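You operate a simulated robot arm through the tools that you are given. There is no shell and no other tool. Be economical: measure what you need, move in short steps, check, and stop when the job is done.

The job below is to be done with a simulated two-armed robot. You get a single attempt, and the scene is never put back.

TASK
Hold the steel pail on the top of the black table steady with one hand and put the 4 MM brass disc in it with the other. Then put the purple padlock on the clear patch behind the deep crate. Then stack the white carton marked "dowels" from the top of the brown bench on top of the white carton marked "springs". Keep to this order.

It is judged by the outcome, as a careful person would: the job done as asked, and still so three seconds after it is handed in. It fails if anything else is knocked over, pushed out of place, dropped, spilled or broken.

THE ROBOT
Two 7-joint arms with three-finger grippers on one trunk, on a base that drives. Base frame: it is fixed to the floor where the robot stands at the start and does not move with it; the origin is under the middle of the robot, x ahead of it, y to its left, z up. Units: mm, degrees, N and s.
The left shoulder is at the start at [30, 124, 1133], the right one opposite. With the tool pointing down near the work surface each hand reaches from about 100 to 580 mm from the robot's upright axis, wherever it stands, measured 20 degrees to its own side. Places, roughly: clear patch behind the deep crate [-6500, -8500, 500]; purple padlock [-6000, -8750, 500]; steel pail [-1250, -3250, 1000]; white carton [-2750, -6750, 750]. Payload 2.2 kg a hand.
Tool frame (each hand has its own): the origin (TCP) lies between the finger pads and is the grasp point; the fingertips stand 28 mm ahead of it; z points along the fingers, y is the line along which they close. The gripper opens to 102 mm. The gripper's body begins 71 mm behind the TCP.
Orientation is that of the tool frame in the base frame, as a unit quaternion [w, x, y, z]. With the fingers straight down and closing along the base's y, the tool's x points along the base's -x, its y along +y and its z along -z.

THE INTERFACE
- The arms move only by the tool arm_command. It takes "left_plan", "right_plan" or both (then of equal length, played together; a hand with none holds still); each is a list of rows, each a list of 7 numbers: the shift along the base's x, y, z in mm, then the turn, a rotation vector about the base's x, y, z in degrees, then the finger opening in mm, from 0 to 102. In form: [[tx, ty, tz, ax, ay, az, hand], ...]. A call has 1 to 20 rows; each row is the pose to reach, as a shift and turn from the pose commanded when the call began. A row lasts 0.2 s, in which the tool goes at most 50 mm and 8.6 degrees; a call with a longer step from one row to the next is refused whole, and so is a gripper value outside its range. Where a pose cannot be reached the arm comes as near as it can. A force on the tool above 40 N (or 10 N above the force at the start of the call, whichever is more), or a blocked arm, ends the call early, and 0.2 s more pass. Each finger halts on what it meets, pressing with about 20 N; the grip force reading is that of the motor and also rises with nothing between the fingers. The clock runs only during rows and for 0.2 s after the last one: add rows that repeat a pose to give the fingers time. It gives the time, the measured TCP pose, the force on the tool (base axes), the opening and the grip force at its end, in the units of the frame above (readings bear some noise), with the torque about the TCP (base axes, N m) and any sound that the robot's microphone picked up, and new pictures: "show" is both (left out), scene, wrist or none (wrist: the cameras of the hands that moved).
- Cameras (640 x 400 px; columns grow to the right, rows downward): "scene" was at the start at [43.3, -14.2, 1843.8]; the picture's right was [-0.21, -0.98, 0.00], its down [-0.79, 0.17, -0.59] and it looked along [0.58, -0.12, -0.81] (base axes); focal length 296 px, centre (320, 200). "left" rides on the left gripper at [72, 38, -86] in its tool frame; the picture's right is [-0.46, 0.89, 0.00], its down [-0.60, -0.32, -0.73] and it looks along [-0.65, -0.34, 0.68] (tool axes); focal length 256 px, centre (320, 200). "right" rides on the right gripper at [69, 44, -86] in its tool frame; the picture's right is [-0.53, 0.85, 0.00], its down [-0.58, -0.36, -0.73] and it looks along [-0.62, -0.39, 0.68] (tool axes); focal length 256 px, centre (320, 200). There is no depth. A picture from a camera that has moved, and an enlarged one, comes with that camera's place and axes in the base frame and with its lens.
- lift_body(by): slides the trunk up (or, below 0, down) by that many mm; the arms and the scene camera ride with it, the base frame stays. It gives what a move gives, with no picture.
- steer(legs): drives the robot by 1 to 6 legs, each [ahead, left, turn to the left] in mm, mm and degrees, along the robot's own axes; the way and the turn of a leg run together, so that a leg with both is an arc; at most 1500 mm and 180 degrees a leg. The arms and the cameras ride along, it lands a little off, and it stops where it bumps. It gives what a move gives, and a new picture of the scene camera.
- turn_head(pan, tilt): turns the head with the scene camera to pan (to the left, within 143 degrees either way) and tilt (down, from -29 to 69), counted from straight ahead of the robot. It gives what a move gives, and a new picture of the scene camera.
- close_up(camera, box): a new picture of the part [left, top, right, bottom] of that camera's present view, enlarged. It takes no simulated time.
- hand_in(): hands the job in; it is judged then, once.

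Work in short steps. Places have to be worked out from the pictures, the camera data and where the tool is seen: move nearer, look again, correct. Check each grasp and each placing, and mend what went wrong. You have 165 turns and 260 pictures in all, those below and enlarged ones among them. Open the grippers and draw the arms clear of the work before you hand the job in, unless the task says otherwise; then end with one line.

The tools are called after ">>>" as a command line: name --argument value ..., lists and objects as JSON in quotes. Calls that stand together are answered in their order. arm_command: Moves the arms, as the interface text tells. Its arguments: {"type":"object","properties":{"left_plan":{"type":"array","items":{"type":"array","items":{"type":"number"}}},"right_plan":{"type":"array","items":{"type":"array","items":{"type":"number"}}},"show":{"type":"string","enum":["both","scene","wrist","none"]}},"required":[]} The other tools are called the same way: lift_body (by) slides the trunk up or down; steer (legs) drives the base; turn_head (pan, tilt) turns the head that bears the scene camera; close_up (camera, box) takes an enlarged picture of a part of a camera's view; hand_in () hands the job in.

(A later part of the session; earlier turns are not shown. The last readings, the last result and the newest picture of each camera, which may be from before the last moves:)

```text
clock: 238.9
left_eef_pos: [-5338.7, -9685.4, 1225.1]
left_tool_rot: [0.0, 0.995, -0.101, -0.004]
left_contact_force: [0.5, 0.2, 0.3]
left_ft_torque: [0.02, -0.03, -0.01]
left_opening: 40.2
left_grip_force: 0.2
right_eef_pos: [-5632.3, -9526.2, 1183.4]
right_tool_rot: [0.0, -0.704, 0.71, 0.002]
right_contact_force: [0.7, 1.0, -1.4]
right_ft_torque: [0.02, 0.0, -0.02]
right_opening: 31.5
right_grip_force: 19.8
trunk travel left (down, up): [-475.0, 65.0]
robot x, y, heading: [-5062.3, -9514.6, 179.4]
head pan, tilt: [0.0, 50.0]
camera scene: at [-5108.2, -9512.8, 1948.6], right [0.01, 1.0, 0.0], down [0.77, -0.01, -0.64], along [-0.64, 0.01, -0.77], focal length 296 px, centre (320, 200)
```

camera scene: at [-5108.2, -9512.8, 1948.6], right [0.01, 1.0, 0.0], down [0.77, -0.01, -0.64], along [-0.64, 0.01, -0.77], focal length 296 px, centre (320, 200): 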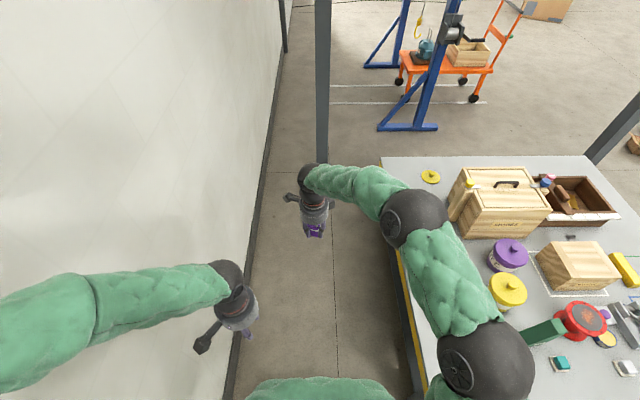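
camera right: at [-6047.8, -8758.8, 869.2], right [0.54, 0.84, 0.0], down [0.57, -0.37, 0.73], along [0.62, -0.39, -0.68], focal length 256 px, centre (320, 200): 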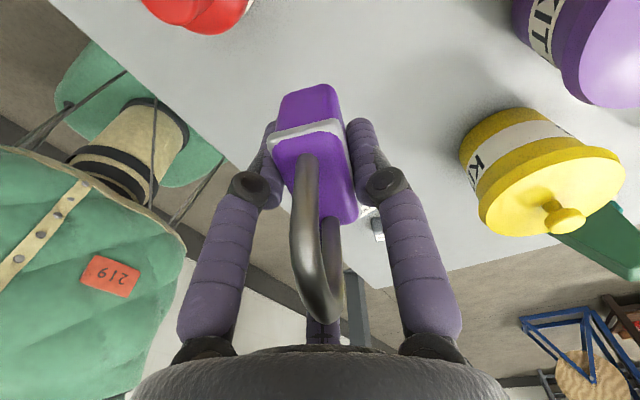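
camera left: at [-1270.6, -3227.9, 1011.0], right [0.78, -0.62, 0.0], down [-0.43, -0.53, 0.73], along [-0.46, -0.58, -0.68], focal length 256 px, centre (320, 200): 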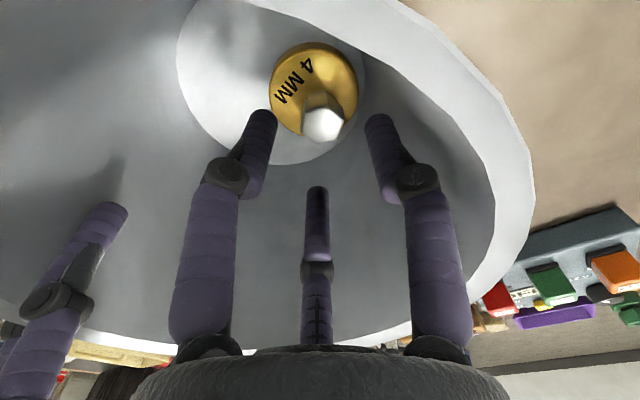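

Now reverse diagonally to the open area in front of the platform.

>>> steer --legs '[[-100, 0, 0], [-270, -580, 0.6], [0, -1200, 0]]'

>>> turn_head --pan -35 --tilt 35

```text
clock: 248.9
left_eef_pos: [-4958.0, -7902.5, 1226.2]
left_tool_rot: [0.0, 0.995, -0.097, -0.003]
left_contact_force: [0.0, 0.4, -0.5]
left_ft_torque: [-0.01, -0.01, -0.03]
left_opening: 40.2
left_grip_force: 0.0
right_eef_pos: [-5252.6, -7742.3, 1182.5]
right_tool_rot: [0.0, -0.705, 0.709, 0.002]
right_contact_force: [-0.5, -0.8, -1.4]
right_ft_torque: [0.04, -0.01, -0.02]
right_opening: 31.0
right_grip_force: 20.1
trunk travel left (down, up): [-475.0, 65.0]
robot x, y, heading: [-4681.0, -7727.6, 179.5]
head pan, tilt: [0.0, 50.0]
camera scene: at [-4728.3, -7727.3, 1948.6], right [0.0, 1.0, 0.0], down [0.77, 0.0, -0.64], along [-0.64, 0.0, -0.77], focal length 296 px, centre (320, 200)
```

scene: 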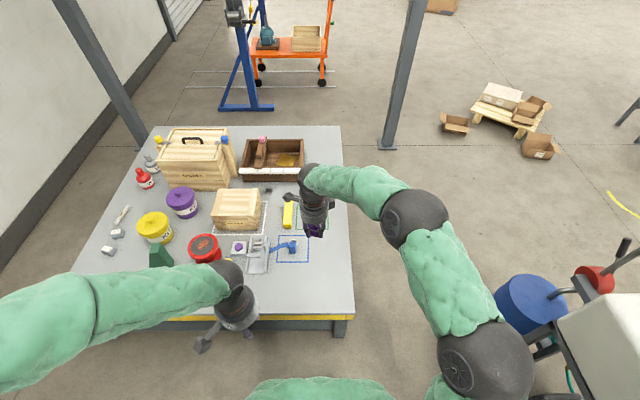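

```text
clock: 249.9
left_eef_pos: [-4957.9, -7902.7, 1225.5]
left_tool_rot: [0.001, 0.995, -0.098, -0.003]
left_contact_force: [1.4, -0.3, 0.7]
left_ft_torque: [0.01, -0.03, 0.01]
left_opening: 40.1
left_grip_force: 0.0
right_eef_pos: [-5253.3, -7743.1, 1183.6]
right_tool_rot: [0.0, -0.705, 0.709, 0.003]
right_contact_force: [-0.1, 0.0, -2.3]
right_ft_torque: [0.02, 0.0, 0.0]
right_opening: 30.7
right_grip_force: 19.2
trunk travel left (down, up): [-475.0, 65.0]
robot x, y, heading: [-4683.6, -7727.8, 179.9]
head pan, tilt: [-35.0, 35.0]
camera scene: at [-4723.3, -7677.0, 1970.3], right [0.58, 0.82, 0.0], down [0.47, -0.33, -0.82], along [-0.67, 0.47, -0.57], focal length 296 px, centre (320, 200)
```

scene: 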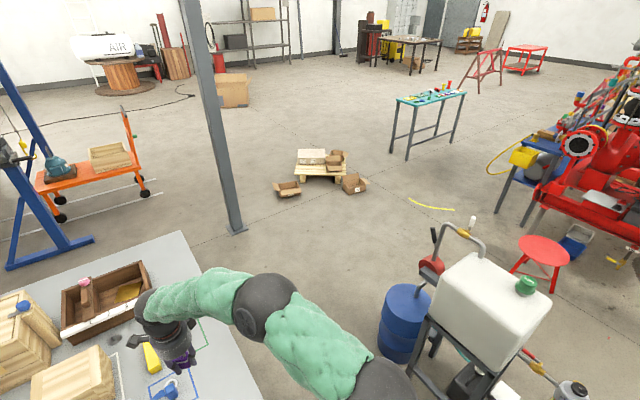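

The corridor north of the platform is ≈880 mm wide. I go diagonally round the platform corner, then west along y≈−7130, then north out of the booth.

>>> steer --legs '[[210, -590, 0], [1000, 0, 0], [400, 0, 0]]'

```text
clock: 260.3
left_eef_pos: [-6571.6, -7311.7, 1225.4]
left_tool_rot: [0.0, 0.995, -0.095, -0.002]
left_contact_force: [0.0, 0.0, -0.5]
left_ft_torque: [0.04, -0.01, 0.01]
left_opening: 40.3
left_grip_force: 0.1
right_eef_pos: [-6866.9, -7153.1, 1182.9]
right_tool_rot: [0.0, -0.706, 0.708, 0.001]
right_contact_force: [0.1, -0.5, -2.1]
right_ft_torque: [0.02, 0.01, -0.01]
right_opening: 31.3
right_grip_force: 20.2
trunk travel left (down, up): [-475.0, 65.0]
robot x, y, heading: [-6294.1, -7139.4, 179.6]
head pan, tilt: [-35.0, 35.0]
camera scene: at [-6337.3, -7085.2, 1970.3], right [0.57, 0.82, 0.0], down [0.47, -0.33, -0.82], along [-0.67, 0.47, -0.57], focal length 296 px, centre (320, 200)
```

scene: 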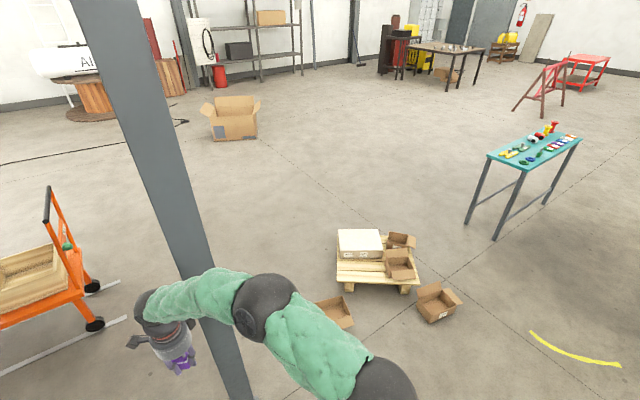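

A carton box on the floor at about (−7300,−6200) narrows the way past the post; I take the wider loop north of the pallet (y≈−4920).

>>> steer --legs '[[0, -1110, 0.4], [0, -1110, 0], [1000, 0, 0]]'

>>> turn_head --pan 40 --tilt 30

```text
clock: 276.1
left_eef_pos: [-7581.9, -5090.0, 1225.8]
left_tool_rot: [0.001, 0.996, -0.094, -0.003]
left_contact_force: [0.2, -0.3, 0.4]
left_ft_torque: [-0.04, 0.0, 0.01]
left_opening: 40.1
left_grip_force: 0.0
right_eef_pos: [-7877.5, -4934.9, 1183.6]
right_tool_rot: [0.0, 0.707, -0.707, -0.002]
right_contact_force: [0.0, -0.1, -2.4]
right_ft_torque: [0.0, -0.03, 0.02]
right_opening: 31.0
right_grip_force: 20.1
trunk travel left (down, up): [-475.0, 65.0]
robot x, y, heading: [-7309.5, -4915.1, -179.7]
head pan, tilt: [-35.0, 35.0]
camera scene: at [-7348.2, -4865.1, 1970.3], right [0.57, 0.82, 0.0], down [0.47, -0.33, -0.82], along [-0.67, 0.47, -0.57], focal length 296 px, centre (320, 200)
```

scene: 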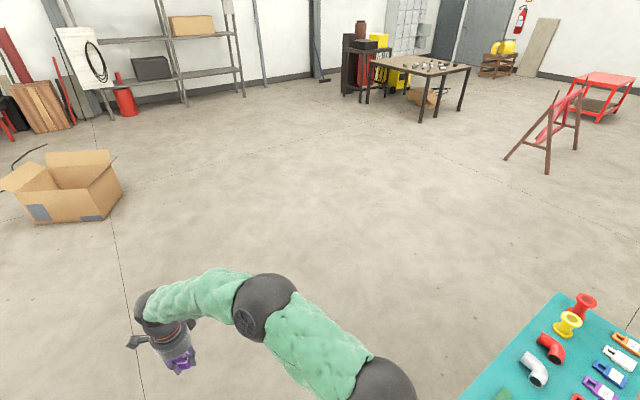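

```text
clock: 277.6
left_eef_pos: [-7581.1, -5091.5, 1224.9]
left_tool_rot: [0.0, 0.996, -0.094, -0.002]
left_contact_force: [-0.1, -0.6, 0.8]
left_ft_torque: [-0.01, -0.02, -0.03]
left_opening: 40.1
left_grip_force: 0.3
right_eef_pos: [-7877.3, -4934.2, 1183.8]
right_tool_rot: [-0.001, 0.707, -0.707, -0.001]
right_contact_force: [0.1, -0.2, -2.4]
right_ft_torque: [0.03, -0.01, 0.0]
right_opening: 30.9
right_grip_force: 20.2
trunk travel left (down, up): [-475.0, 65.0]
robot x, y, heading: [-7308.6, -4917.4, -180.1]
head pan, tilt: [40.0, 30.0]
camera scene: at [-7345.1, -4973.7, 1978.1], right [-0.64, 0.77, 0.0], down [0.38, 0.32, -0.87], along [-0.66, -0.56, -0.5], focal length 296 px, centre (320, 200)
```

scene: 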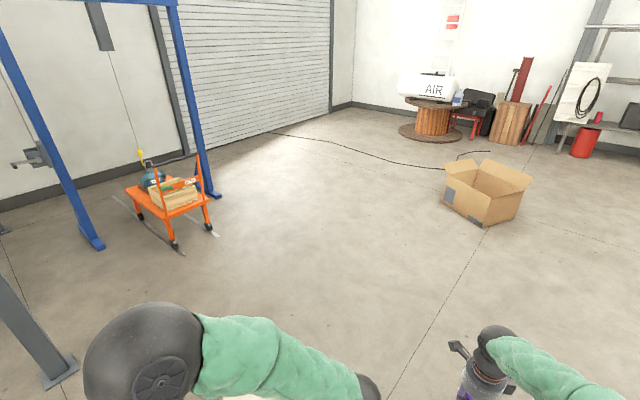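

Route: west to x≈−8250, turn south, come down to about (−7680,−6970), keeping clear of the post (−7110,−7035), cart and hoist.

>>> steer --legs '[[940, 0, 0], [0, 0, 90], [1400, 0, 0], [600, 570, 0]]'

>>> turn_head --pan 15 --tilt 40

```text
clock: 296.9
left_eef_pos: [-7563.6, -7221.0, 1225.8]
left_tool_rot: [0.003, 0.781, 0.624, -0.002]
left_contact_force: [0.7, -0.2, 0.5]
left_ft_torque: [-0.02, 0.0, 0.03]
left_opening: 40.3
left_grip_force: 0.0
right_eef_pos: [-7729.6, -7512.2, 1183.7]
right_tool_rot: [0.0, 1.0, -0.016, -0.001]
right_contact_force: [0.2, 0.4, -0.9]
right_ft_torque: [0.0, 0.04, 0.01]
right_opening: 31.1
right_grip_force: 19.9
trunk travel left (down, up): [-475.0, 65.0]
robot x, y, heading: [-7732.5, -6941.5, -91.9]
head pan, tilt: [40.0, 30.0]
camera scene: at [-7670.4, -6980.7, 1978.1], right [-0.79, -0.62, 0.0], down [-0.31, 0.39, -0.87], along [0.54, -0.68, -0.5], focal length 296 px, centre (320, 200)
```

scene: 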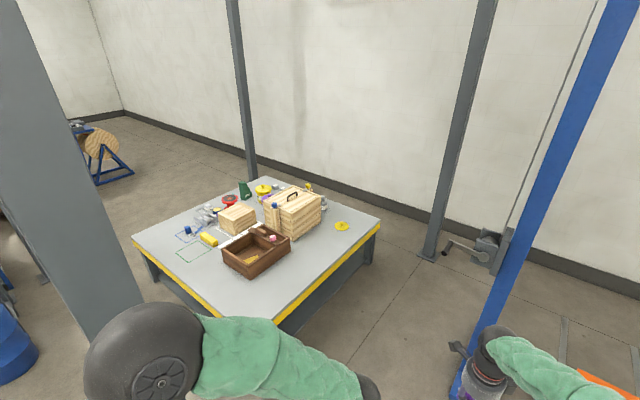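

```text
clock: 297.8
left_eef_pos: [-7561.9, -7219.9, 1223.9]
left_tool_rot: [0.003, 0.781, 0.624, -0.002]
left_contact_force: [0.2, -0.7, -0.2]
left_ft_torque: [0.02, -0.01, -0.01]
left_opening: 40.1
left_grip_force: 0.0
right_eef_pos: [-7728.6, -7511.5, 1183.7]
right_tool_rot: [0.001, 1.0, -0.016, -0.001]
right_contact_force: [0.5, -0.2, -1.8]
right_ft_torque: [0.0, 0.02, -0.02]
right_opening: 30.9
right_grip_force: 19.6
trunk travel left (down, up): [-475.0, 65.0]
robot x, y, heading: [-7727.9, -6939.6, -91.9]
head pan, tilt: [15.0, 40.0]
camera scene: at [-7707.1, -6992.0, 1962.8], right [-0.97, -0.23, 0.0], down [-0.15, 0.63, -0.77], along [0.18, -0.75, -0.64], focal length 296 px, centre (320, 200)
```

scene: 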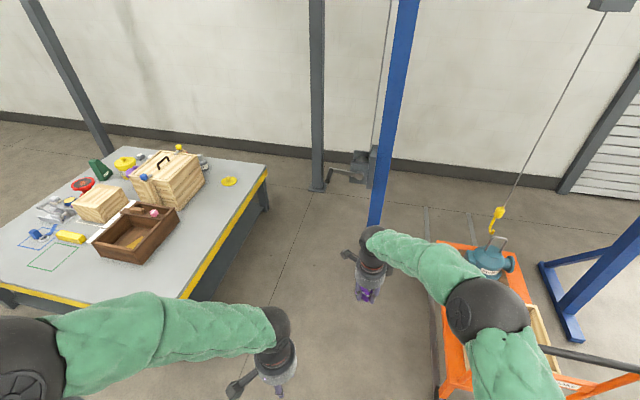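

Post is passed on the left, hoist mast at ≈(−7750,−8500), cart farther. Go to (−7480,−7640), turn left to face east, then slide south to be behind the crate.

>>> steer --legs '[[700, 230, 0], [0, 0, 91.9], [220, -500, 0], [0, -340, 0]]'

>>> turn_head --pan 0 --tilt 45

```text
clock: 310.3
left_eef_pos: [-7019.3, -8316.1, 1226.8]
left_tool_rot: [0.003, 0.089, 0.996, 0.002]
left_contact_force: [-0.4, -0.3, -0.1]
left_ft_torque: [0.01, 0.01, 0.0]
left_opening: 39.9
left_grip_force: 0.0
right_eef_pos: [-6724.0, -8469.0, 1183.9]
right_tool_rot: [0.003, 0.704, 0.711, 0.0]
right_contact_force: [-0.1, -0.5, -1.6]
right_ft_torque: [0.02, -0.01, 0.04]
right_opening: 30.9
right_grip_force: 20.2
trunk travel left (down, up): [-475.0, 65.0]
robot x, y, heading: [-7292.5, -8494.0, 0.9]
head pan, tilt: [15.0, 40.0]
camera scene: at [-7239.8, -8468.9, 1962.8], right [0.27, -0.96, 0.0], down [-0.62, -0.17, -0.77], along [0.74, 0.21, -0.64], focal length 296 px, centre (320, 200)
```

scene: 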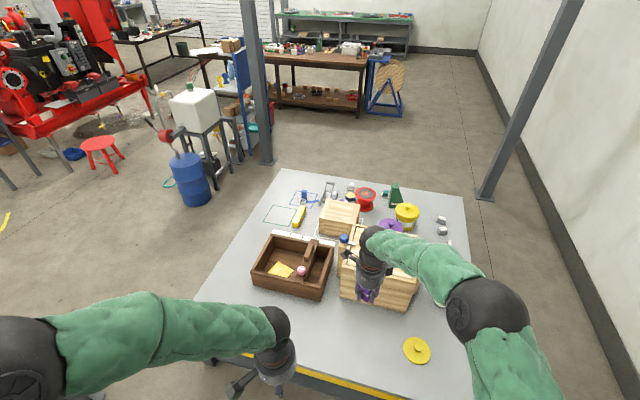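

```text
clock: 311.1
left_eef_pos: [-7019.6, -8314.4, 1224.0]
left_tool_rot: [0.003, 0.089, 0.996, 0.001]
left_contact_force: [0.2, 0.4, -0.6]
left_ft_torque: [0.01, -0.02, 0.02]
left_opening: 40.3
left_grip_force: 0.0
right_eef_pos: [-6722.8, -8468.0, 1183.2]
right_tool_rot: [0.001, 0.703, 0.711, -0.001]
right_contact_force: [0.3, -0.3, -1.1]
right_ft_torque: [0.0, 0.02, -0.03]
right_opening: 31.1
right_grip_force: 20.4
trunk travel left (down, up): [-475.0, 65.0]
robot x, y, heading: [-7293.9, -8491.2, 0.8]
head pan, tilt: [0.0, 45.0]
camera scene: at [-7240.3, -8490.5, 1955.5], right [0.01, -1.0, 0.0], down [-0.71, -0.01, -0.71], along [0.71, 0.01, -0.71], focal length 296 px, centre (320, 200)
```

scene: 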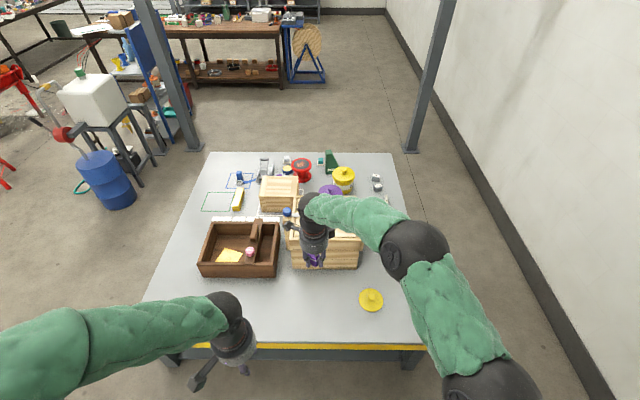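

The clear patch between the crate's rear (x≈−6328) and the platform edge (−6742) is empty around (−6510,−8510). Drive 200 mm ahead and lower the trunk.

>>> steer --legs '[[200, 0, -0.8]]'

>>> lift_body --by -400

>>> turn_head --pan 0 --tilt 50

```text
clock: 312.7
left_eef_pos: [-6815.7, -8318.0, 1225.5]
left_tool_rot: [0.002, 0.096, 0.995, 0.0]
left_contact_force: [0.7, -0.8, -0.2]
left_ft_torque: [0.01, 0.03, 0.03]
left_opening: 40.0
left_grip_force: 0.1
right_eef_pos: [-6521.8, -8476.2, 1183.9]
right_tool_rot: [0.002, 0.708, 0.706, 0.0]
right_contact_force: [0.4, -0.4, -2.3]
right_ft_torque: [-0.05, 0.05, 0.02]
right_opening: 31.0
right_grip_force: 20.4
trunk travel left (down, up): [-475.0, 65.0]
robot x, y, heading: [-7089.6, -8492.5, -0.0]
head pan, tilt: [0.0, 45.0]
camera scene: at [-7038.2, -8490.5, 1955.5], right [0.0, -1.0, 0.0], down [-0.71, 0.0, -0.71], along [0.71, 0.0, -0.71], focal length 296 px, centre (320, 200)
```

scene: 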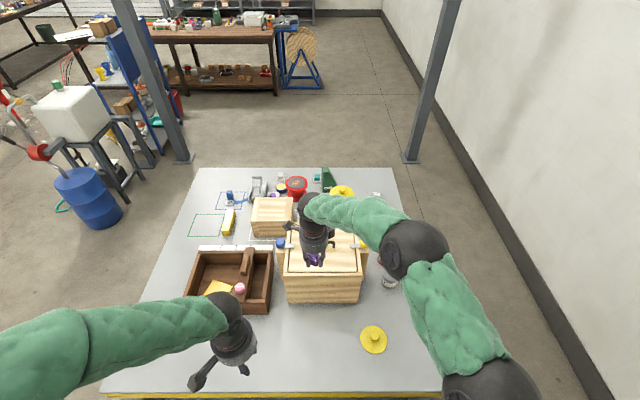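

```text
clock: 316.5
left_eef_pos: [-6816.3, -8317.4, 825.2]
left_tool_rot: [0.002, 0.096, 0.995, 0.001]
left_contact_force: [-0.2, -0.2, 0.0]
left_ft_torque: [0.02, 0.01, -0.01]
left_opening: 40.0
left_grip_force: 0.2
right_eef_pos: [-6520.9, -8474.6, 784.9]
right_tool_rot: [0.002, 0.708, 0.706, 0.0]
right_contact_force: [0.1, 0.7, -1.7]
right_ft_torque: [0.01, -0.02, 0.0]
right_opening: 30.9
right_grip_force: 20.0
trunk travel left (down, up): [-75.0, 465.0]
robot x, y, heading: [-7092.7, -8490.7, 0.2]
head pan, tilt: [0.0, 45.0]
```

```text
clock: 317.2
left_eef_pos: [-6816.5, -8317.8, 824.9]
left_tool_rot: [0.003, 0.095, 0.995, 0.0]
left_contact_force: [0.5, -0.2, 1.1]
left_ft_torque: [-0.01, 0.01, 0.03]
left_opening: 40.0
left_grip_force: 0.1
right_eef_pos: [-6520.5, -8476.4, 783.5]
right_tool_rot: [0.001, 0.708, 0.706, 0.0]
right_contact_force: [0.1, 0.0, -1.8]
right_ft_torque: [-0.01, -0.02, -0.03]
right_opening: 30.9
right_grip_force: 19.8
trunk travel left (down, up): [-75.0, 465.0]
robot x, y, heading: [-7091.4, -8493.5, -0.0]
head pan, tilt: [0.0, 50.0]
camera scene: at [-7043.2, -8490.5, 1548.6], right [0.0, -1.0, 0.0], down [-0.77, 0.0, -0.64], along [0.64, 0.0, -0.77], focal length 296 px, centre (320, 200)
```

scene: 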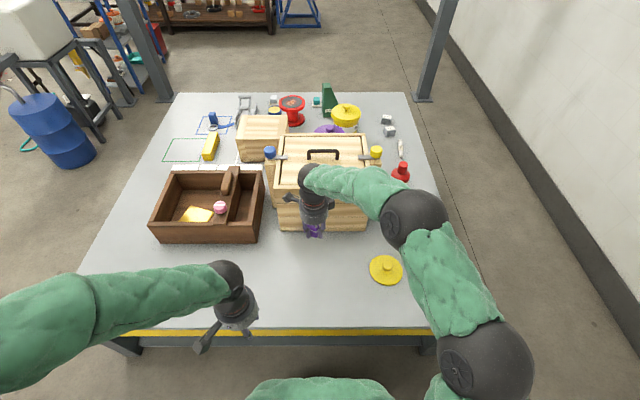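

Shift to (−6510,−8498) and descend to z≈560, then check the padlock in the wrist view.

>>> arm_command --right_plan '[[10, -22, -40, 0, 0, 0, 0], [10, -22, -85, 0, 0, 0, 0], [10, -22, -130, 0, 0, 0, 0], [10, -22, -175, 0, 0, 0, 0], [10, -22, -220, 0, 0, 0, 0], [10, -22, -220, 0, 0, 0, 0]]' --show "wrist"

>>> close_up --camera "scene" --box '[260, 180, 380, 300]'

```text
clock: 318.6
left_eef_pos: [-6816.2, -8317.4, 825.0]
left_tool_rot: [0.003, 0.096, 0.995, 0.001]
left_contact_force: [0.2, 0.5, -0.4]
left_ft_torque: [0.06, -0.01, 0.01]
left_opening: 39.9
left_grip_force: 0.2
right_eef_pos: [-6513.3, -8497.9, 563.0]
right_tool_rot: [0.002, 0.708, 0.706, -0.001]
right_contact_force: [0.0, -0.3, -1.8]
right_ft_torque: [-0.01, -0.01, 0.01]
right_opening: 30.9
right_grip_force: 20.0
trunk travel left (down, up): [-75.0, 465.0]
robot x, y, heading: [-7088.5, -8489.8, -0.2]
head pan, tilt: [0.0, 50.0]
camera right: at [-6468.5, -8428.6, 648.7], right [0.84, -0.54, 0.0], down [-0.37, -0.57, 0.73], along [-0.39, -0.62, -0.68], focal length 256 px, centre (320, 200)
```

right: 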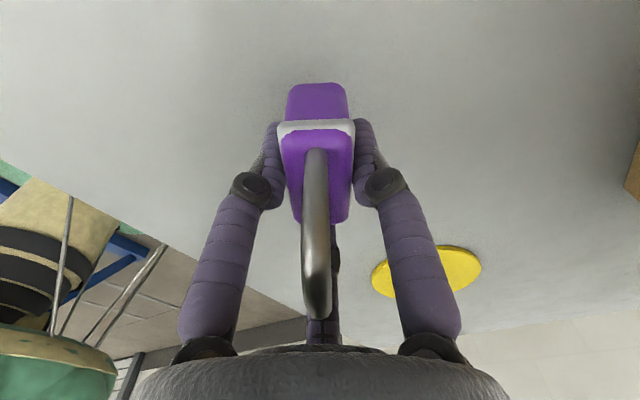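

```text
3.33 times, centred on (320, 240) of scene
camera zoom: at [-7043.1, -8490.6, 1548.7], right [0.0, -1.0, 0.0], down [-0.77, 0.0, -0.64], along [0.64, 0.0, -0.77], focal length 987 px, centre (320, 67)
```

zoom: 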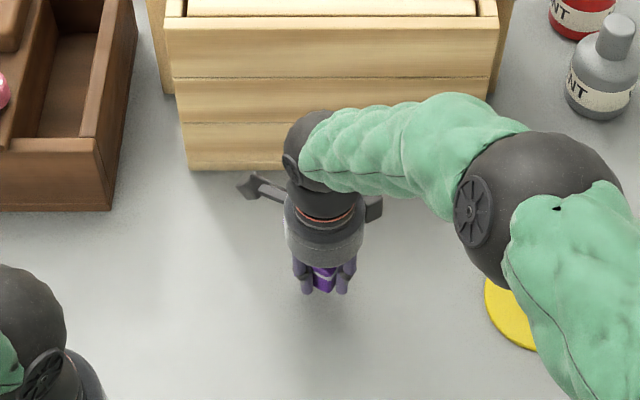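

The padlock has only yawed a little; it hangs upright. Lower slowly to z≈531 (standing height 529), feeling for contact.

>>> arm_command --right_plan '[[0, 0, -12, 0, 0, 0, 0], [0, 0, -22, 0, 0, 0, 0], [0, 0, -28, 0, 0, 0, 0], [0, 0, -31, 0, 0, 0, 0], [0, 0, -33, 0, 0, 0, 0], [0, 0, -34, 0, 0, 0, 0]]' --show "wrist"

```text
clock: 320.0
left_eef_pos: [-6816.2, -8317.4, 825.2]
left_tool_rot: [0.003, 0.096, 0.995, 0.0]
left_contact_force: [0.4, -1.1, 0.8]
left_ft_torque: [0.0, 0.02, 0.0]
left_opening: 39.9
left_grip_force: 0.1
right_eef_pos: [-6512.0, -8497.4, 530.9]
right_tool_rot: [0.003, 0.708, 0.706, 0.0]
right_contact_force: [-1.6, -0.3, 4.8]
right_ft_torque: [-0.03, 0.16, 0.01]
right_opening: 31.0
right_grip_force: 20.1
trunk travel left (down, up): [-75.0, 465.0]
robot x, y, heading: [-7093.6, -8491.1, -0.1]
head pan, tilt: [0.0, 50.0]
camera right: at [-6467.6, -8428.3, 615.6], right [0.84, -0.54, 0.0], down [-0.37, -0.57, 0.73], along [-0.39, -0.62, -0.68], focal length 256 px, centre (320, 200)
```

right: 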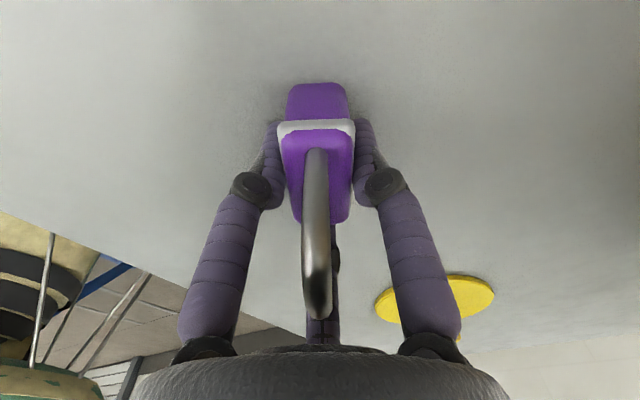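

Contact force rose to ≈5 N: the padlock is standing on the platform. Open slowly and lift straight off.

>>> arm_command --right_plan '[[0, 0, 0, 0, 0, 0, 38], [0, 0, 0, 0, 0, 0, 50], [0, 0, 0, 0, 0, 0, 70], [0, 0, 0, 0, 0, 0, 80], [0, 0, 20, 0, 0, 0, 80], [0, 0, 50, 0, 0, 0, 80], [0, 0, 90, 0, 0, 0, 80], [0, 0, 130, 0, 0, 0, 80], [0, 0, 175, 0, 0, 0, 80], [0, 0, 220, 0, 0, 0, 80], [-40, 0, 240, 0, 0, 0, 80], [-80, 0, 250, 0, 0, 0, 80]]' --show "both"

>>> close_up --camera "scene" --box '[260, 180, 380, 300]'

```text
clock: 322.6
left_eef_pos: [-6816.8, -8318.0, 825.2]
left_tool_rot: [0.004, 0.096, 0.995, 0.001]
left_contact_force: [0.0, 0.5, 0.8]
left_ft_torque: [-0.04, 0.05, -0.02]
left_opening: 40.2
left_grip_force: 0.2
right_eef_pos: [-6593.1, -8497.3, 780.0]
right_tool_rot: [0.002, 0.709, 0.706, 0.0]
right_contact_force: [-0.2, 0.0, -0.4]
right_ft_torque: [-0.02, -0.01, -0.01]
right_opening: 80.0
right_grip_force: 0.0
trunk travel left (down, up): [-75.0, 465.0]
robot x, y, heading: [-7091.3, -8490.8, -0.1]
head pan, tilt: [0.0, 50.0]
camera scene: at [-7044.1, -8490.6, 1548.6], right [0.0, -1.0, 0.0], down [-0.77, 0.0, -0.64], along [0.64, 0.0, -0.77], focal length 296 px, centre (320, 200)
camera right: at [-6548.5, -8428.5, 865.7], right [0.84, -0.54, 0.0], down [-0.37, -0.57, 0.73], along [-0.39, -0.62, -0.68], focal length 256 px, centre (320, 200)
```

scene: 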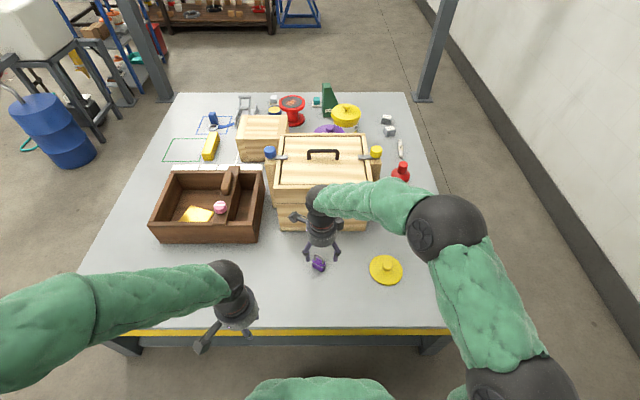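
right: 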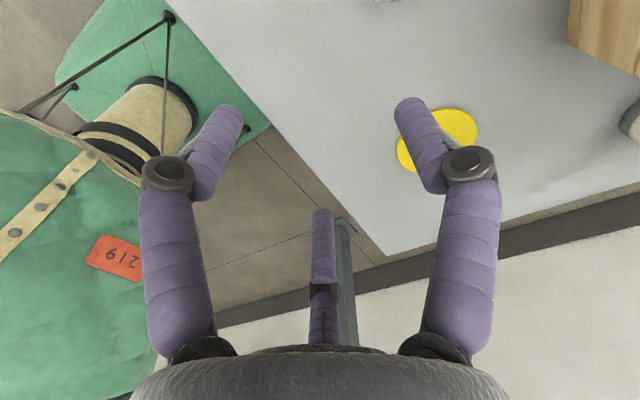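

```text
3.33 times, centred on (320, 240) of scene
camera zoom: at [-7044.1, -8490.6, 1548.6], right [0.0, -1.0, 0.0], down [-0.77, 0.0, -0.64], along [0.64, 0.0, -0.77], focal length 987 px, centre (320, 67)
```

zoom: 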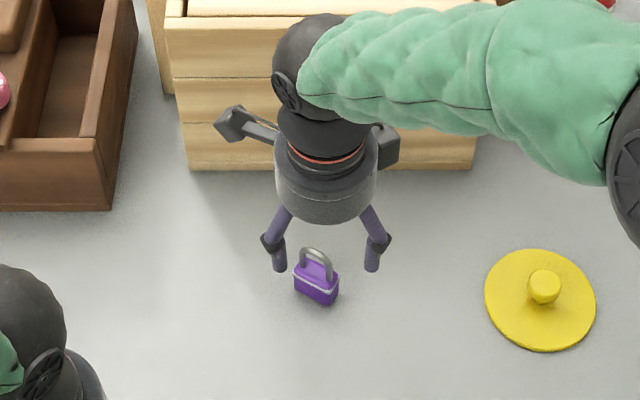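

The padlock stands on the patch. I double-check the other small purple item seen earlier near the green/red items.

>>> close_up --camera "scene" --box '[190, 85, 310, 160]'

>>> lift_body --by 400

```text
5.33 times, centred on (250, 122) of scene
camera zoom: at [-7044.1, -8490.6, 1548.6], right [0.0, -1.0, 0.0], down [-0.77, 0.0, -0.64], along [0.64, 0.0, -0.77], focal length 1579 px, centre (693, 613)
```

zoom: 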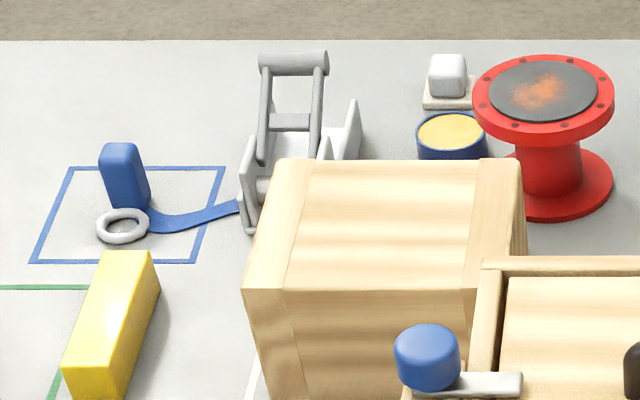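

```text
clock: 326.4
left_eef_pos: [-6816.7, -8318.6, 1225.0]
left_tool_rot: [0.003, 0.095, 0.995, 0.001]
left_contact_force: [-0.6, 0.2, 0.2]
left_ft_torque: [-0.03, -0.02, -0.02]
left_opening: 39.9
left_grip_force: 0.0
right_eef_pos: [-6592.5, -8498.9, 1180.4]
right_tool_rot: [0.002, 0.709, 0.706, 0.0]
right_contact_force: [-0.2, 0.7, -0.4]
right_ft_torque: [-0.01, 0.0, -0.01]
right_opening: 80.1
right_grip_force: 0.0
trunk travel left (down, up): [-475.0, 65.0]
robot x, y, heading: [-7087.5, -8491.6, -0.1]
head pan, tilt: [0.0, 50.0]
```

Step two done. Now look toward the brown bench from here to measure the cartons and the aisle on its west side.

>>> turn_head --pan 22 --tilt 15

>>> close_up --camera "scene" --box '[240, 140, 440, 265]'

```text
clock: 327.4
left_eef_pos: [-6817.1, -8318.0, 1225.4]
left_tool_rot: [0.003, 0.095, 0.995, 0.001]
left_contact_force: [-0.4, 0.4, 0.3]
left_ft_torque: [0.01, -0.01, 0.02]
left_opening: 40.0
left_grip_force: 0.1
right_eef_pos: [-6591.1, -8497.3, 1180.2]
right_tool_rot: [0.002, 0.708, 0.706, 0.0]
right_contact_force: [-0.6, -0.1, 1.0]
right_ft_torque: [0.0, 0.01, 0.03]
right_opening: 80.0
right_grip_force: 0.0
trunk travel left (down, up): [-475.0, 65.0]
robot x, y, heading: [-7091.6, -8494.0, -0.0]
head pan, tilt: [22.0, 15.0]
camera scene: at [-7033.5, -8455.6, 2002.3], right [0.37, -0.93, 0.0], down [-0.24, -0.1, -0.97], along [0.9, 0.36, -0.26], focal length 296 px, centre (320, 200)
```

scene: 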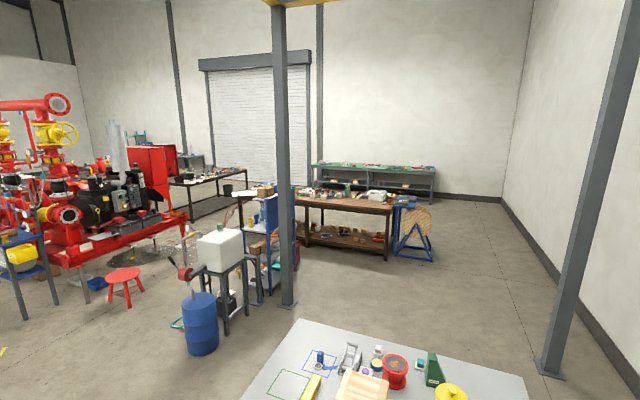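

```text
3.20 times, centred on (340, 202) of scene
camera zoom: at [-7033.5, -8455.6, 2002.3], right [0.37, -0.93, 0.0], down [-0.24, -0.1, -0.97], along [0.9, 0.36, -0.26], focal length 947 px, centre (256, 192)
```

zoom: 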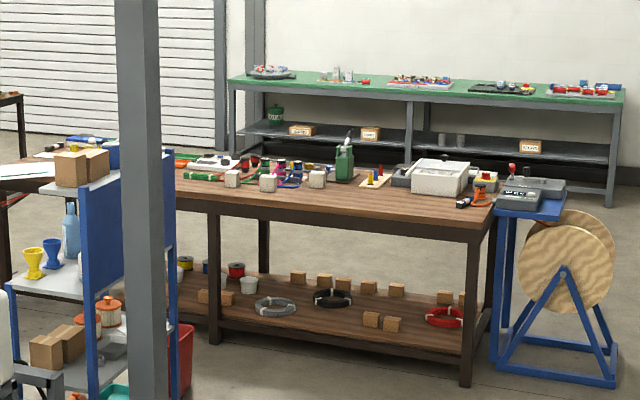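

Triangulation puts three white cartons at ≈(−2867,−6663), (−2871,−6854), (−2720,−7060), centre z≈850, near the bench's west edge. Zoom to try reading labels.

>>> close_up --camera "scene" --box '[306, 190, 346, 205]'

>>> close_up --camera "scene" --box '[220, 170, 420, 295]'

```text
16.00 times, centred on (326, 198) of scene
camera zoom: at [-7033.5, -8455.6, 2002.3], right [0.37, -0.93, 0.0], down [-0.24, -0.1, -0.97], along [0.9, 0.36, -0.26], focal length 4736 px, centre (224, 240)
```

zoom: 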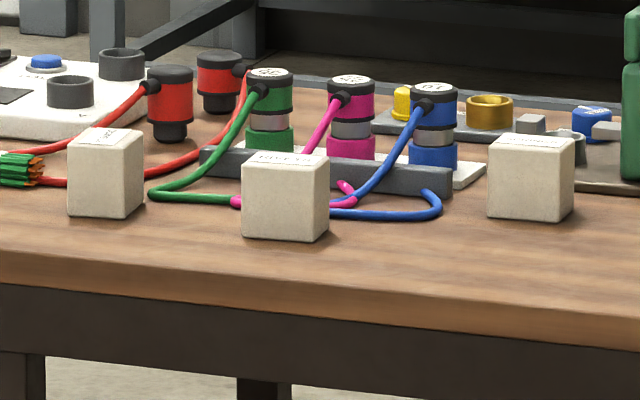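

```text
3.20 times, centred on (320, 232) of scene
camera zoom: at [-7033.5, -8455.6, 2002.3], right [0.37, -0.93, 0.0], down [-0.24, -0.1, -0.97], along [0.9, 0.36, -0.26], focal length 947 px, centre (320, 96)
```

zoom: 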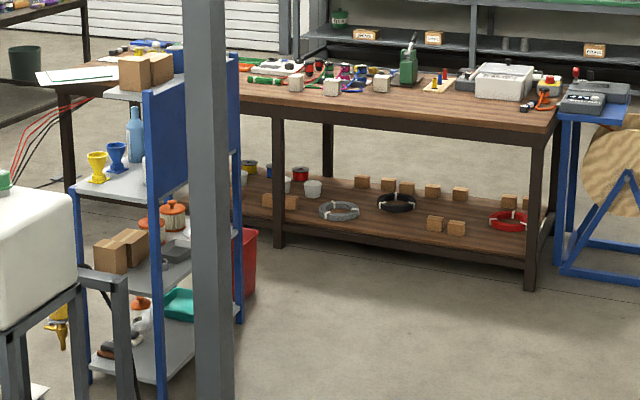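

Labels are on the carton tops. I retrace the known safe route back around; first to the area north of the hoist.

>>> steer --legs '[[-200, 0, 0], [0, 340, 0], [-220, 500, 0], [0, 0, -92], [-700, -230, 0]]'

```text
clock: 341.1
left_eef_pos: [-7552.1, -7225.5, 1225.8]
left_tool_rot: [0.003, 0.778, 0.628, -0.001]
left_contact_force: [-0.2, 0.1, 0.6]
left_ft_torque: [0.02, 0.0, -0.02]
left_opening: 40.2
left_grip_force: 0.1
right_eef_pos: [-7736.7, -7445.7, 1179.1]
right_tool_rot: [0.002, 1.0, -0.011, -0.002]
right_contact_force: [0.1, -0.1, 0.5]
right_ft_torque: [-0.02, -0.02, -0.01]
right_opening: 80.1
right_grip_force: 0.0
trunk travel left (down, up): [-475.0, 65.0]
robot x, y, heading: [-7718.7, -6944.9, -91.3]
head pan, tilt: [22.0, 15.0]
camera scene: at [-7685.6, -7002.7, 2002.3], right [-0.94, -0.35, 0.0], down [-0.09, 0.24, -0.97], along [0.34, -0.9, -0.26], focal length 296 px, centre (320, 200)
```

scene: 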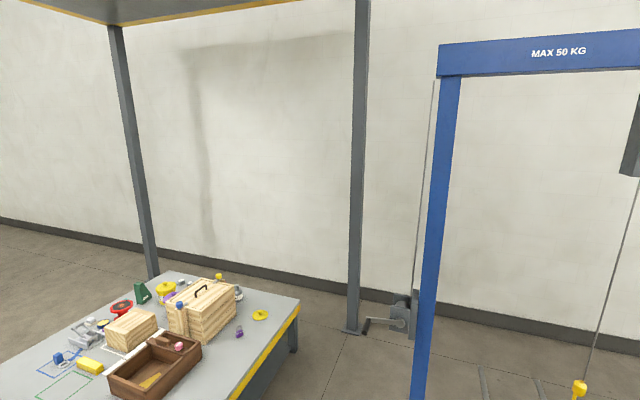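

Padlock seen standing behind the crate. Continue back around: north, turn to face west, and reverse east along y≈−4920.

>>> steer --legs '[[-600, -560, 0], [-1410, 0, 1.3], [0, 0, -90], [-960, 0, 0], [-1000, 0, 0]]'

```text
clock: 365.3
left_eef_pos: [-6562.1, -5065.6, 1224.5]
left_tool_rot: [0.002, 0.997, -0.082, -0.004]
left_contact_force: [-0.4, 0.1, -0.3]
left_ft_torque: [-0.02, 0.06, -0.01]
left_opening: 40.0
left_grip_force: 0.1
right_eef_pos: [-6791.2, -4891.2, 1181.7]
right_tool_rot: [0.0, 0.715, -0.699, -0.002]
right_contact_force: [-0.1, 0.4, 0.3]
right_ft_torque: [-0.02, -0.05, 0.0]
right_opening: 80.1
right_grip_force: 0.0
trunk travel left (down, up): [-475.0, 65.0]
robot x, y, heading: [-6290.0, -4883.5, -178.8]
head pan, tilt: [22.0, 15.0]
camera scene: at [-6346.0, -4920.2, 2002.3], right [-0.4, 0.92, 0.0], down [0.24, 0.1, -0.97], along [-0.89, -0.38, -0.26], focal length 296 px, centre (320, 200)
```

scene: 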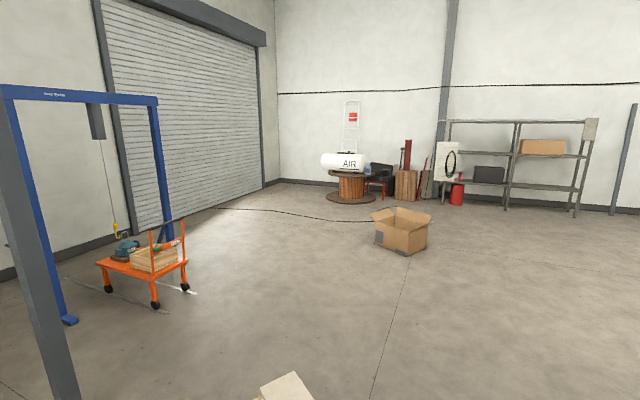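

At (−6290,−4884). Slide south to y≈−7140, then reverse east through the corridor and round the platform corner.

>>> steer --legs '[[0, 0, -1.2], [0, 1130, 0], [0, 1120, 0]]'

```text
clock: 376.8
left_eef_pos: [-6559.3, -7320.3, 1224.7]
left_tool_rot: [0.0, 0.996, -0.093, -0.003]
left_contact_force: [0.8, -0.1, -0.1]
left_ft_torque: [-0.01, -0.02, 0.02]
left_opening: 39.8
left_grip_force: 0.1
right_eef_pos: [-6784.5, -7141.6, 1181.1]
right_tool_rot: [0.0, 0.709, -0.705, -0.002]
right_contact_force: [0.5, 0.8, -0.3]
right_ft_torque: [0.0, 0.0, 0.02]
right_opening: 80.2
right_grip_force: 0.0
trunk travel left (down, up): [-475.0, 65.0]
robot x, y, heading: [-6286.1, -7143.5, -179.7]
head pan, tilt: [22.0, 15.0]
camera scene: at [-6340.1, -7178.9, 2002.3], right [-0.38, 0.93, 0.0], down [0.24, 0.1, -0.97], along [-0.89, -0.37, -0.26], focal length 296 px, centre (320, 200)
```

scene: 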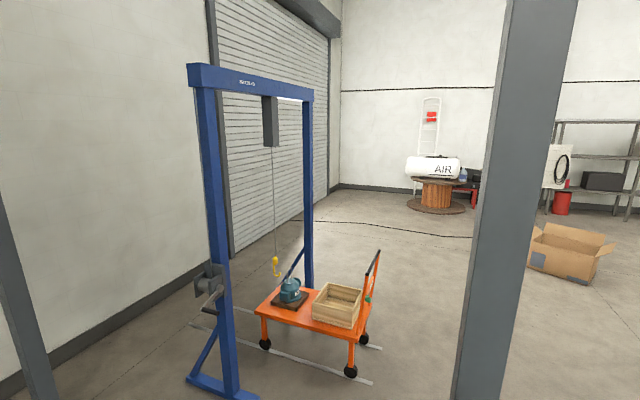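

>>> steer --legs '[[-1000, 0, 0], [-400, 0, 0], [-210, 590, 0], [-420, 150, 0], [0, 0, 90], [0, 0, 90]]'

>>> turn_head --pan 20 --tilt 30

```text
clock: 397.2
left_eef_pos: [-3974.0, -7710.5, 1224.9]
left_tool_rot: [0.003, 0.087, 0.996, 0.001]
left_contact_force: [0.2, 0.0, 1.4]
left_ft_torque: [0.0, 0.0, 0.02]
left_opening: 40.1
left_grip_force: 0.2
right_eef_pos: [-3745.9, -7886.2, 1180.3]
right_tool_rot: [0.002, 0.701, 0.713, -0.001]
right_contact_force: [0.4, -0.2, 0.9]
right_ft_torque: [-0.01, -0.02, 0.06]
right_opening: 79.7
right_grip_force: 0.1
trunk travel left (down, up): [-475.0, 65.0]
robot x, y, heading: [-4248.6, -7893.3, 1.2]
head pan, tilt: [22.0, 15.0]
camera scene: at [-4188.7, -7852.3, 2002.3], right [0.39, -0.92, 0.0], down [-0.24, -0.1, -0.97], along [0.89, 0.38, -0.26], focal length 296 px, centre (320, 200)
```

scene: 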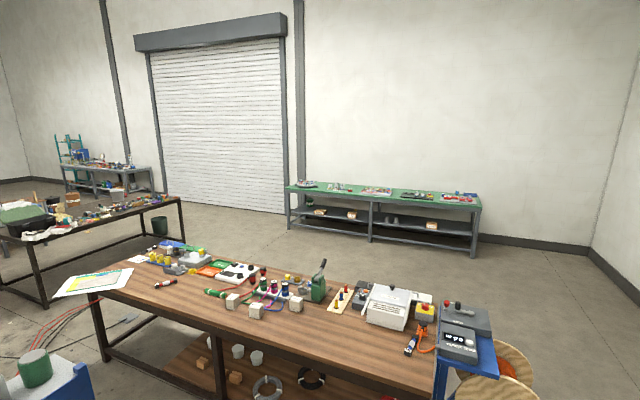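

```text
clock: 398.0
left_eef_pos: [-3975.3, -7711.0, 1226.0]
left_tool_rot: [0.003, 0.086, 0.996, 0.001]
left_contact_force: [0.2, 0.0, -0.4]
left_ft_torque: [0.02, -0.05, -0.02]
left_opening: 40.0
left_grip_force: 0.0
right_eef_pos: [-3745.5, -7885.6, 1180.3]
right_tool_rot: [0.002, 0.701, 0.713, 0.0]
right_contact_force: [1.0, -0.3, -0.7]
right_ft_torque: [-0.01, -0.03, -0.01]
right_opening: 79.9
right_grip_force: 0.0
trunk travel left (down, up): [-475.0, 65.0]
robot x, y, heading: [-4243.6, -7891.4, 0.8]
head pan, tilt: [20.0, 30.0]
camera scene: at [-4190.3, -7856.4, 1978.2], right [0.36, -0.93, 0.0], down [-0.47, -0.18, -0.87], along [0.81, 0.31, -0.5], focal length 296 px, centre (320, 200)
```

scene: 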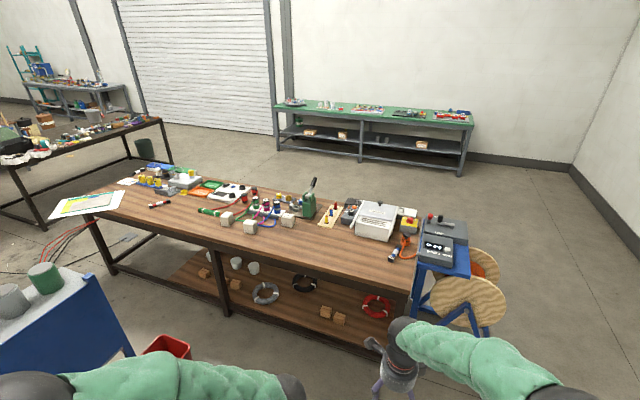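

>>> close_up --camera "scene" --box '[210, 200, 310, 245]'

```text
6.40 times, centred on (260, 222) of scene
camera zoom: at [-4190.3, -7856.4, 1978.2], right [0.36, -0.93, 0.0], down [-0.47, -0.18, -0.87], along [0.81, 0.31, -0.5], focal length 1895 px, centre (704, 56)
```

zoom: 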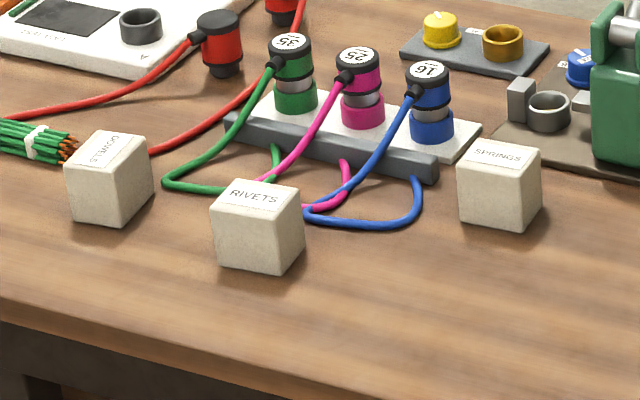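

Labels read: north carton = DOWELS ≈(−2845,−6660), middle = RIVETS, south = SPRINGS ≈(−2712,−7058). Drive to the bench's west side, staying short of the edge at x≈−2950.

>>> steer --legs '[[600, 0, -0.8], [0, 690, 0], [250, 100, 0]]'

>>> turn_head --pan 10 --tilt 45

```text
clock: 406.3
left_eef_pos: [-3121.7, -6921.4, 1225.6]
left_tool_rot: [0.002, 0.096, 0.995, 0.002]
left_contact_force: [0.4, 0.4, 0.3]
left_ft_torque: [0.0, 0.05, 0.0]
left_opening: 39.9
left_grip_force: 0.0
right_eef_pos: [-2896.9, -7100.6, 1179.6]
right_tool_rot: [0.002, 0.709, 0.705, -0.001]
right_contact_force: [-0.3, 0.3, -0.1]
right_ft_torque: [-0.02, 0.02, 0.01]
right_opening: 80.3
right_grip_force: 0.1
trunk travel left (down, up): [-475.0, 65.0]
robot x, y, heading: [-3400.9, -7091.2, -0.3]
head pan, tilt: [20.0, 30.0]
camera scene: at [-3340.6, -7062.6, 1978.1], right [0.34, -0.94, 0.0], down [-0.47, -0.17, -0.87], along [0.81, 0.29, -0.5], focal length 296 px, centre (320, 200)
```

scene: 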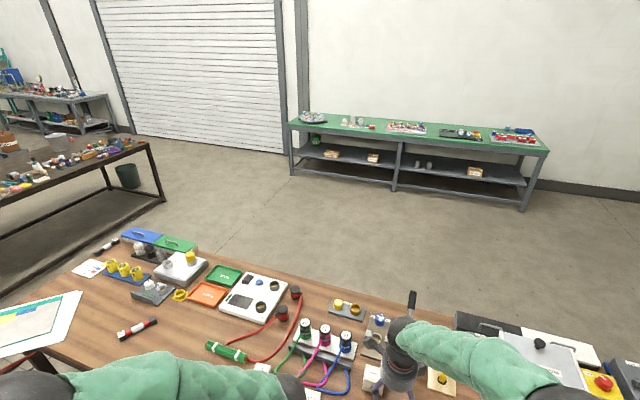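

```text
clock: 407.1
left_eef_pos: [-3121.8, -6921.3, 1224.6]
left_tool_rot: [0.003, 0.096, 0.995, 0.0]
left_contact_force: [0.0, 0.3, -0.1]
left_ft_torque: [-0.04, -0.01, -0.02]
left_opening: 39.7
left_grip_force: 0.0
right_eef_pos: [-2896.8, -7099.5, 1180.0]
right_tool_rot: [0.002, 0.709, 0.705, -0.001]
right_contact_force: [0.3, 0.2, 0.3]
right_ft_torque: [-0.02, 0.02, -0.01]
right_opening: 80.1
right_grip_force: 0.0
trunk travel left (down, up): [-475.0, 65.0]
robot x, y, heading: [-3397.1, -7092.3, -0.2]
head pan, tilt: [10.0, 45.0]
camera scene: at [-3345.7, -7079.3, 1955.6], right [0.17, -0.99, 0.0], down [-0.7, -0.12, -0.71], along [0.7, 0.12, -0.71], focal length 296 px, centre (320, 200)
```

scene: 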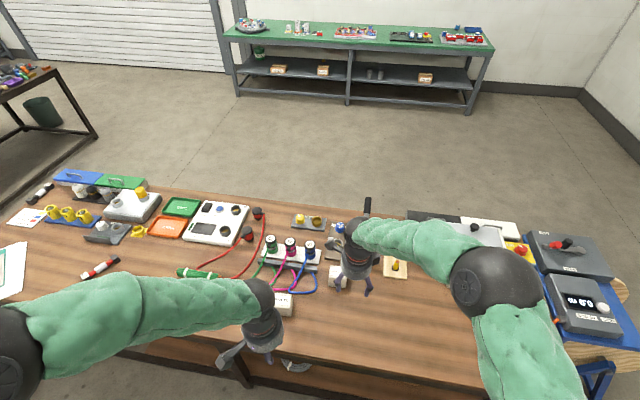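

A red bin sits by the rack, so I stay at y≈−7090; the left hand can reach both dowels and springs from here. Creep 50 mm ahead and move the right hand aside.

>>> steer --legs '[[50, 0, 0]]'

>>> arm_command --right_plan '[[-40, -25, 0, 0, 0, 0, 80], [-80, -50, 0, 0, 0, 0, 80], [-120, -75, 0, 0, 0, 0, 80], [-160, -100, 0, 0, 0, 0, 80], [-190, -135, 0, 0, 0, 0, 80], [-200, -180, 0, 0, 0, 0, 80]]' --show "scene"

>>> turn_head --pan 25 --tilt 50

```text
clock: 408.0
left_eef_pos: [-3071.7, -6920.3, 1225.1]
left_tool_rot: [0.003, 0.097, 0.995, 0.0]
left_contact_force: [0.4, -0.1, 0.6]
left_ft_torque: [-0.05, 0.06, 0.03]
left_opening: 39.9
left_grip_force: 0.0
right_eef_pos: [-2848.4, -7102.2, 1180.1]
right_tool_rot: [0.002, 0.709, 0.706, 0.0]
right_contact_force: [0.4, 0.2, 0.1]
right_ft_torque: [0.02, 0.01, 0.0]
right_opening: 80.2
right_grip_force: 0.2
trunk travel left (down, up): [-475.0, 65.0]
robot x, y, heading: [-3348.3, -7091.3, -0.5]
head pan, tilt: [10.0, 45.0]
camera scene: at [-3296.9, -7079.5, 1955.6], right [0.17, -0.99, 0.0], down [-0.7, -0.12, -0.71], along [0.7, 0.12, -0.71], focal length 296 px, centre (320, 200)
```

scene: 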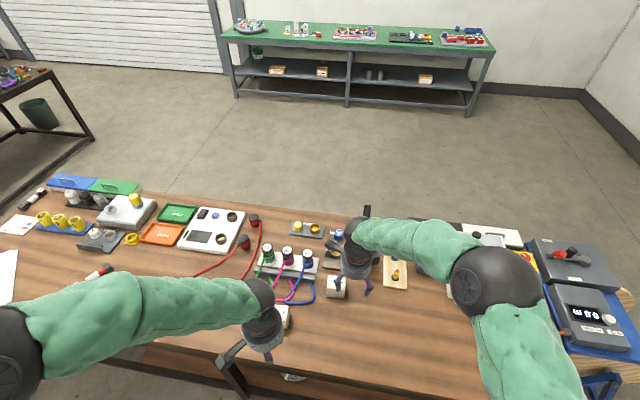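

```text
clock: 409.4
left_eef_pos: [-3073.5, -6922.4, 1226.0]
left_tool_rot: [0.003, 0.097, 0.995, 0.002]
left_contact_force: [-0.5, -0.7, 0.1]
left_ft_torque: [0.01, 0.01, -0.01]
left_opening: 39.8
left_grip_force: 0.1
right_eef_pos: [-3047.4, -7283.5, 1178.5]
right_tool_rot: [0.002, 0.709, 0.706, 0.001]
right_contact_force: [-0.9, 0.3, -0.1]
right_ft_torque: [0.02, -0.02, -0.01]
right_opening: 79.9
right_grip_force: 0.1
trunk travel left (down, up): [-475.0, 65.0]
robot x, y, heading: [-3349.0, -7095.4, -0.3]
head pan, tilt: [10.0, 45.0]
camera scene: at [-3297.8, -7081.1, 1955.6], right [0.17, -0.99, 0.0], down [-0.7, -0.12, -0.71], along [0.7, 0.12, -0.71], focal length 296 px, centre (320, 200)
```

scene: 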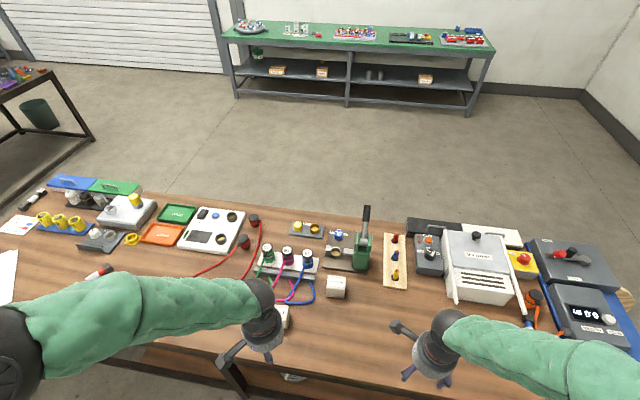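

```text
clock: 410.2
left_eef_pos: [-3072.5, -6920.9, 1223.7]
left_tool_rot: [0.003, 0.097, 0.995, 0.001]
left_contact_force: [-0.2, -0.3, 0.6]
left_ft_torque: [-0.01, 0.0, -0.04]
left_opening: 39.9
left_grip_force: 0.2
right_eef_pos: [-3047.2, -7282.5, 1179.1]
right_tool_rot: [0.002, 0.708, 0.706, 0.0]
right_contact_force: [0.4, 0.4, 0.1]
right_ft_torque: [0.02, 0.0, 0.02]
right_opening: 80.1
right_grip_force: 0.1
trunk travel left (down, up): [-475.0, 65.0]
robot x, y, heading: [-3346.8, -7097.0, -0.2]
head pan, tilt: [25.0, 50.0]
camera scene: at [-3306.2, -7060.9, 1948.6], right [0.42, -0.91, 0.0], down [-0.7, -0.32, -0.64], along [0.58, 0.27, -0.77], focal length 296 px, centre (320, 200)
```

scene: 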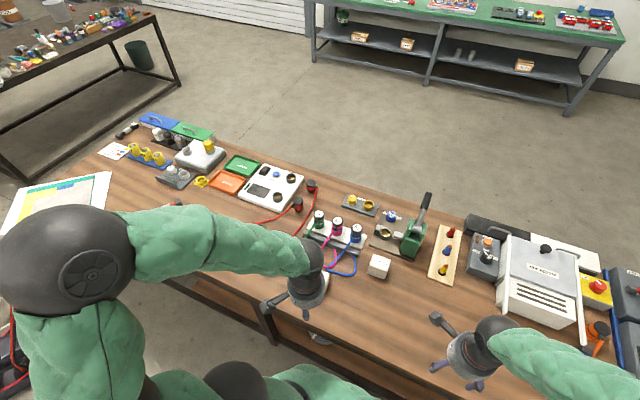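

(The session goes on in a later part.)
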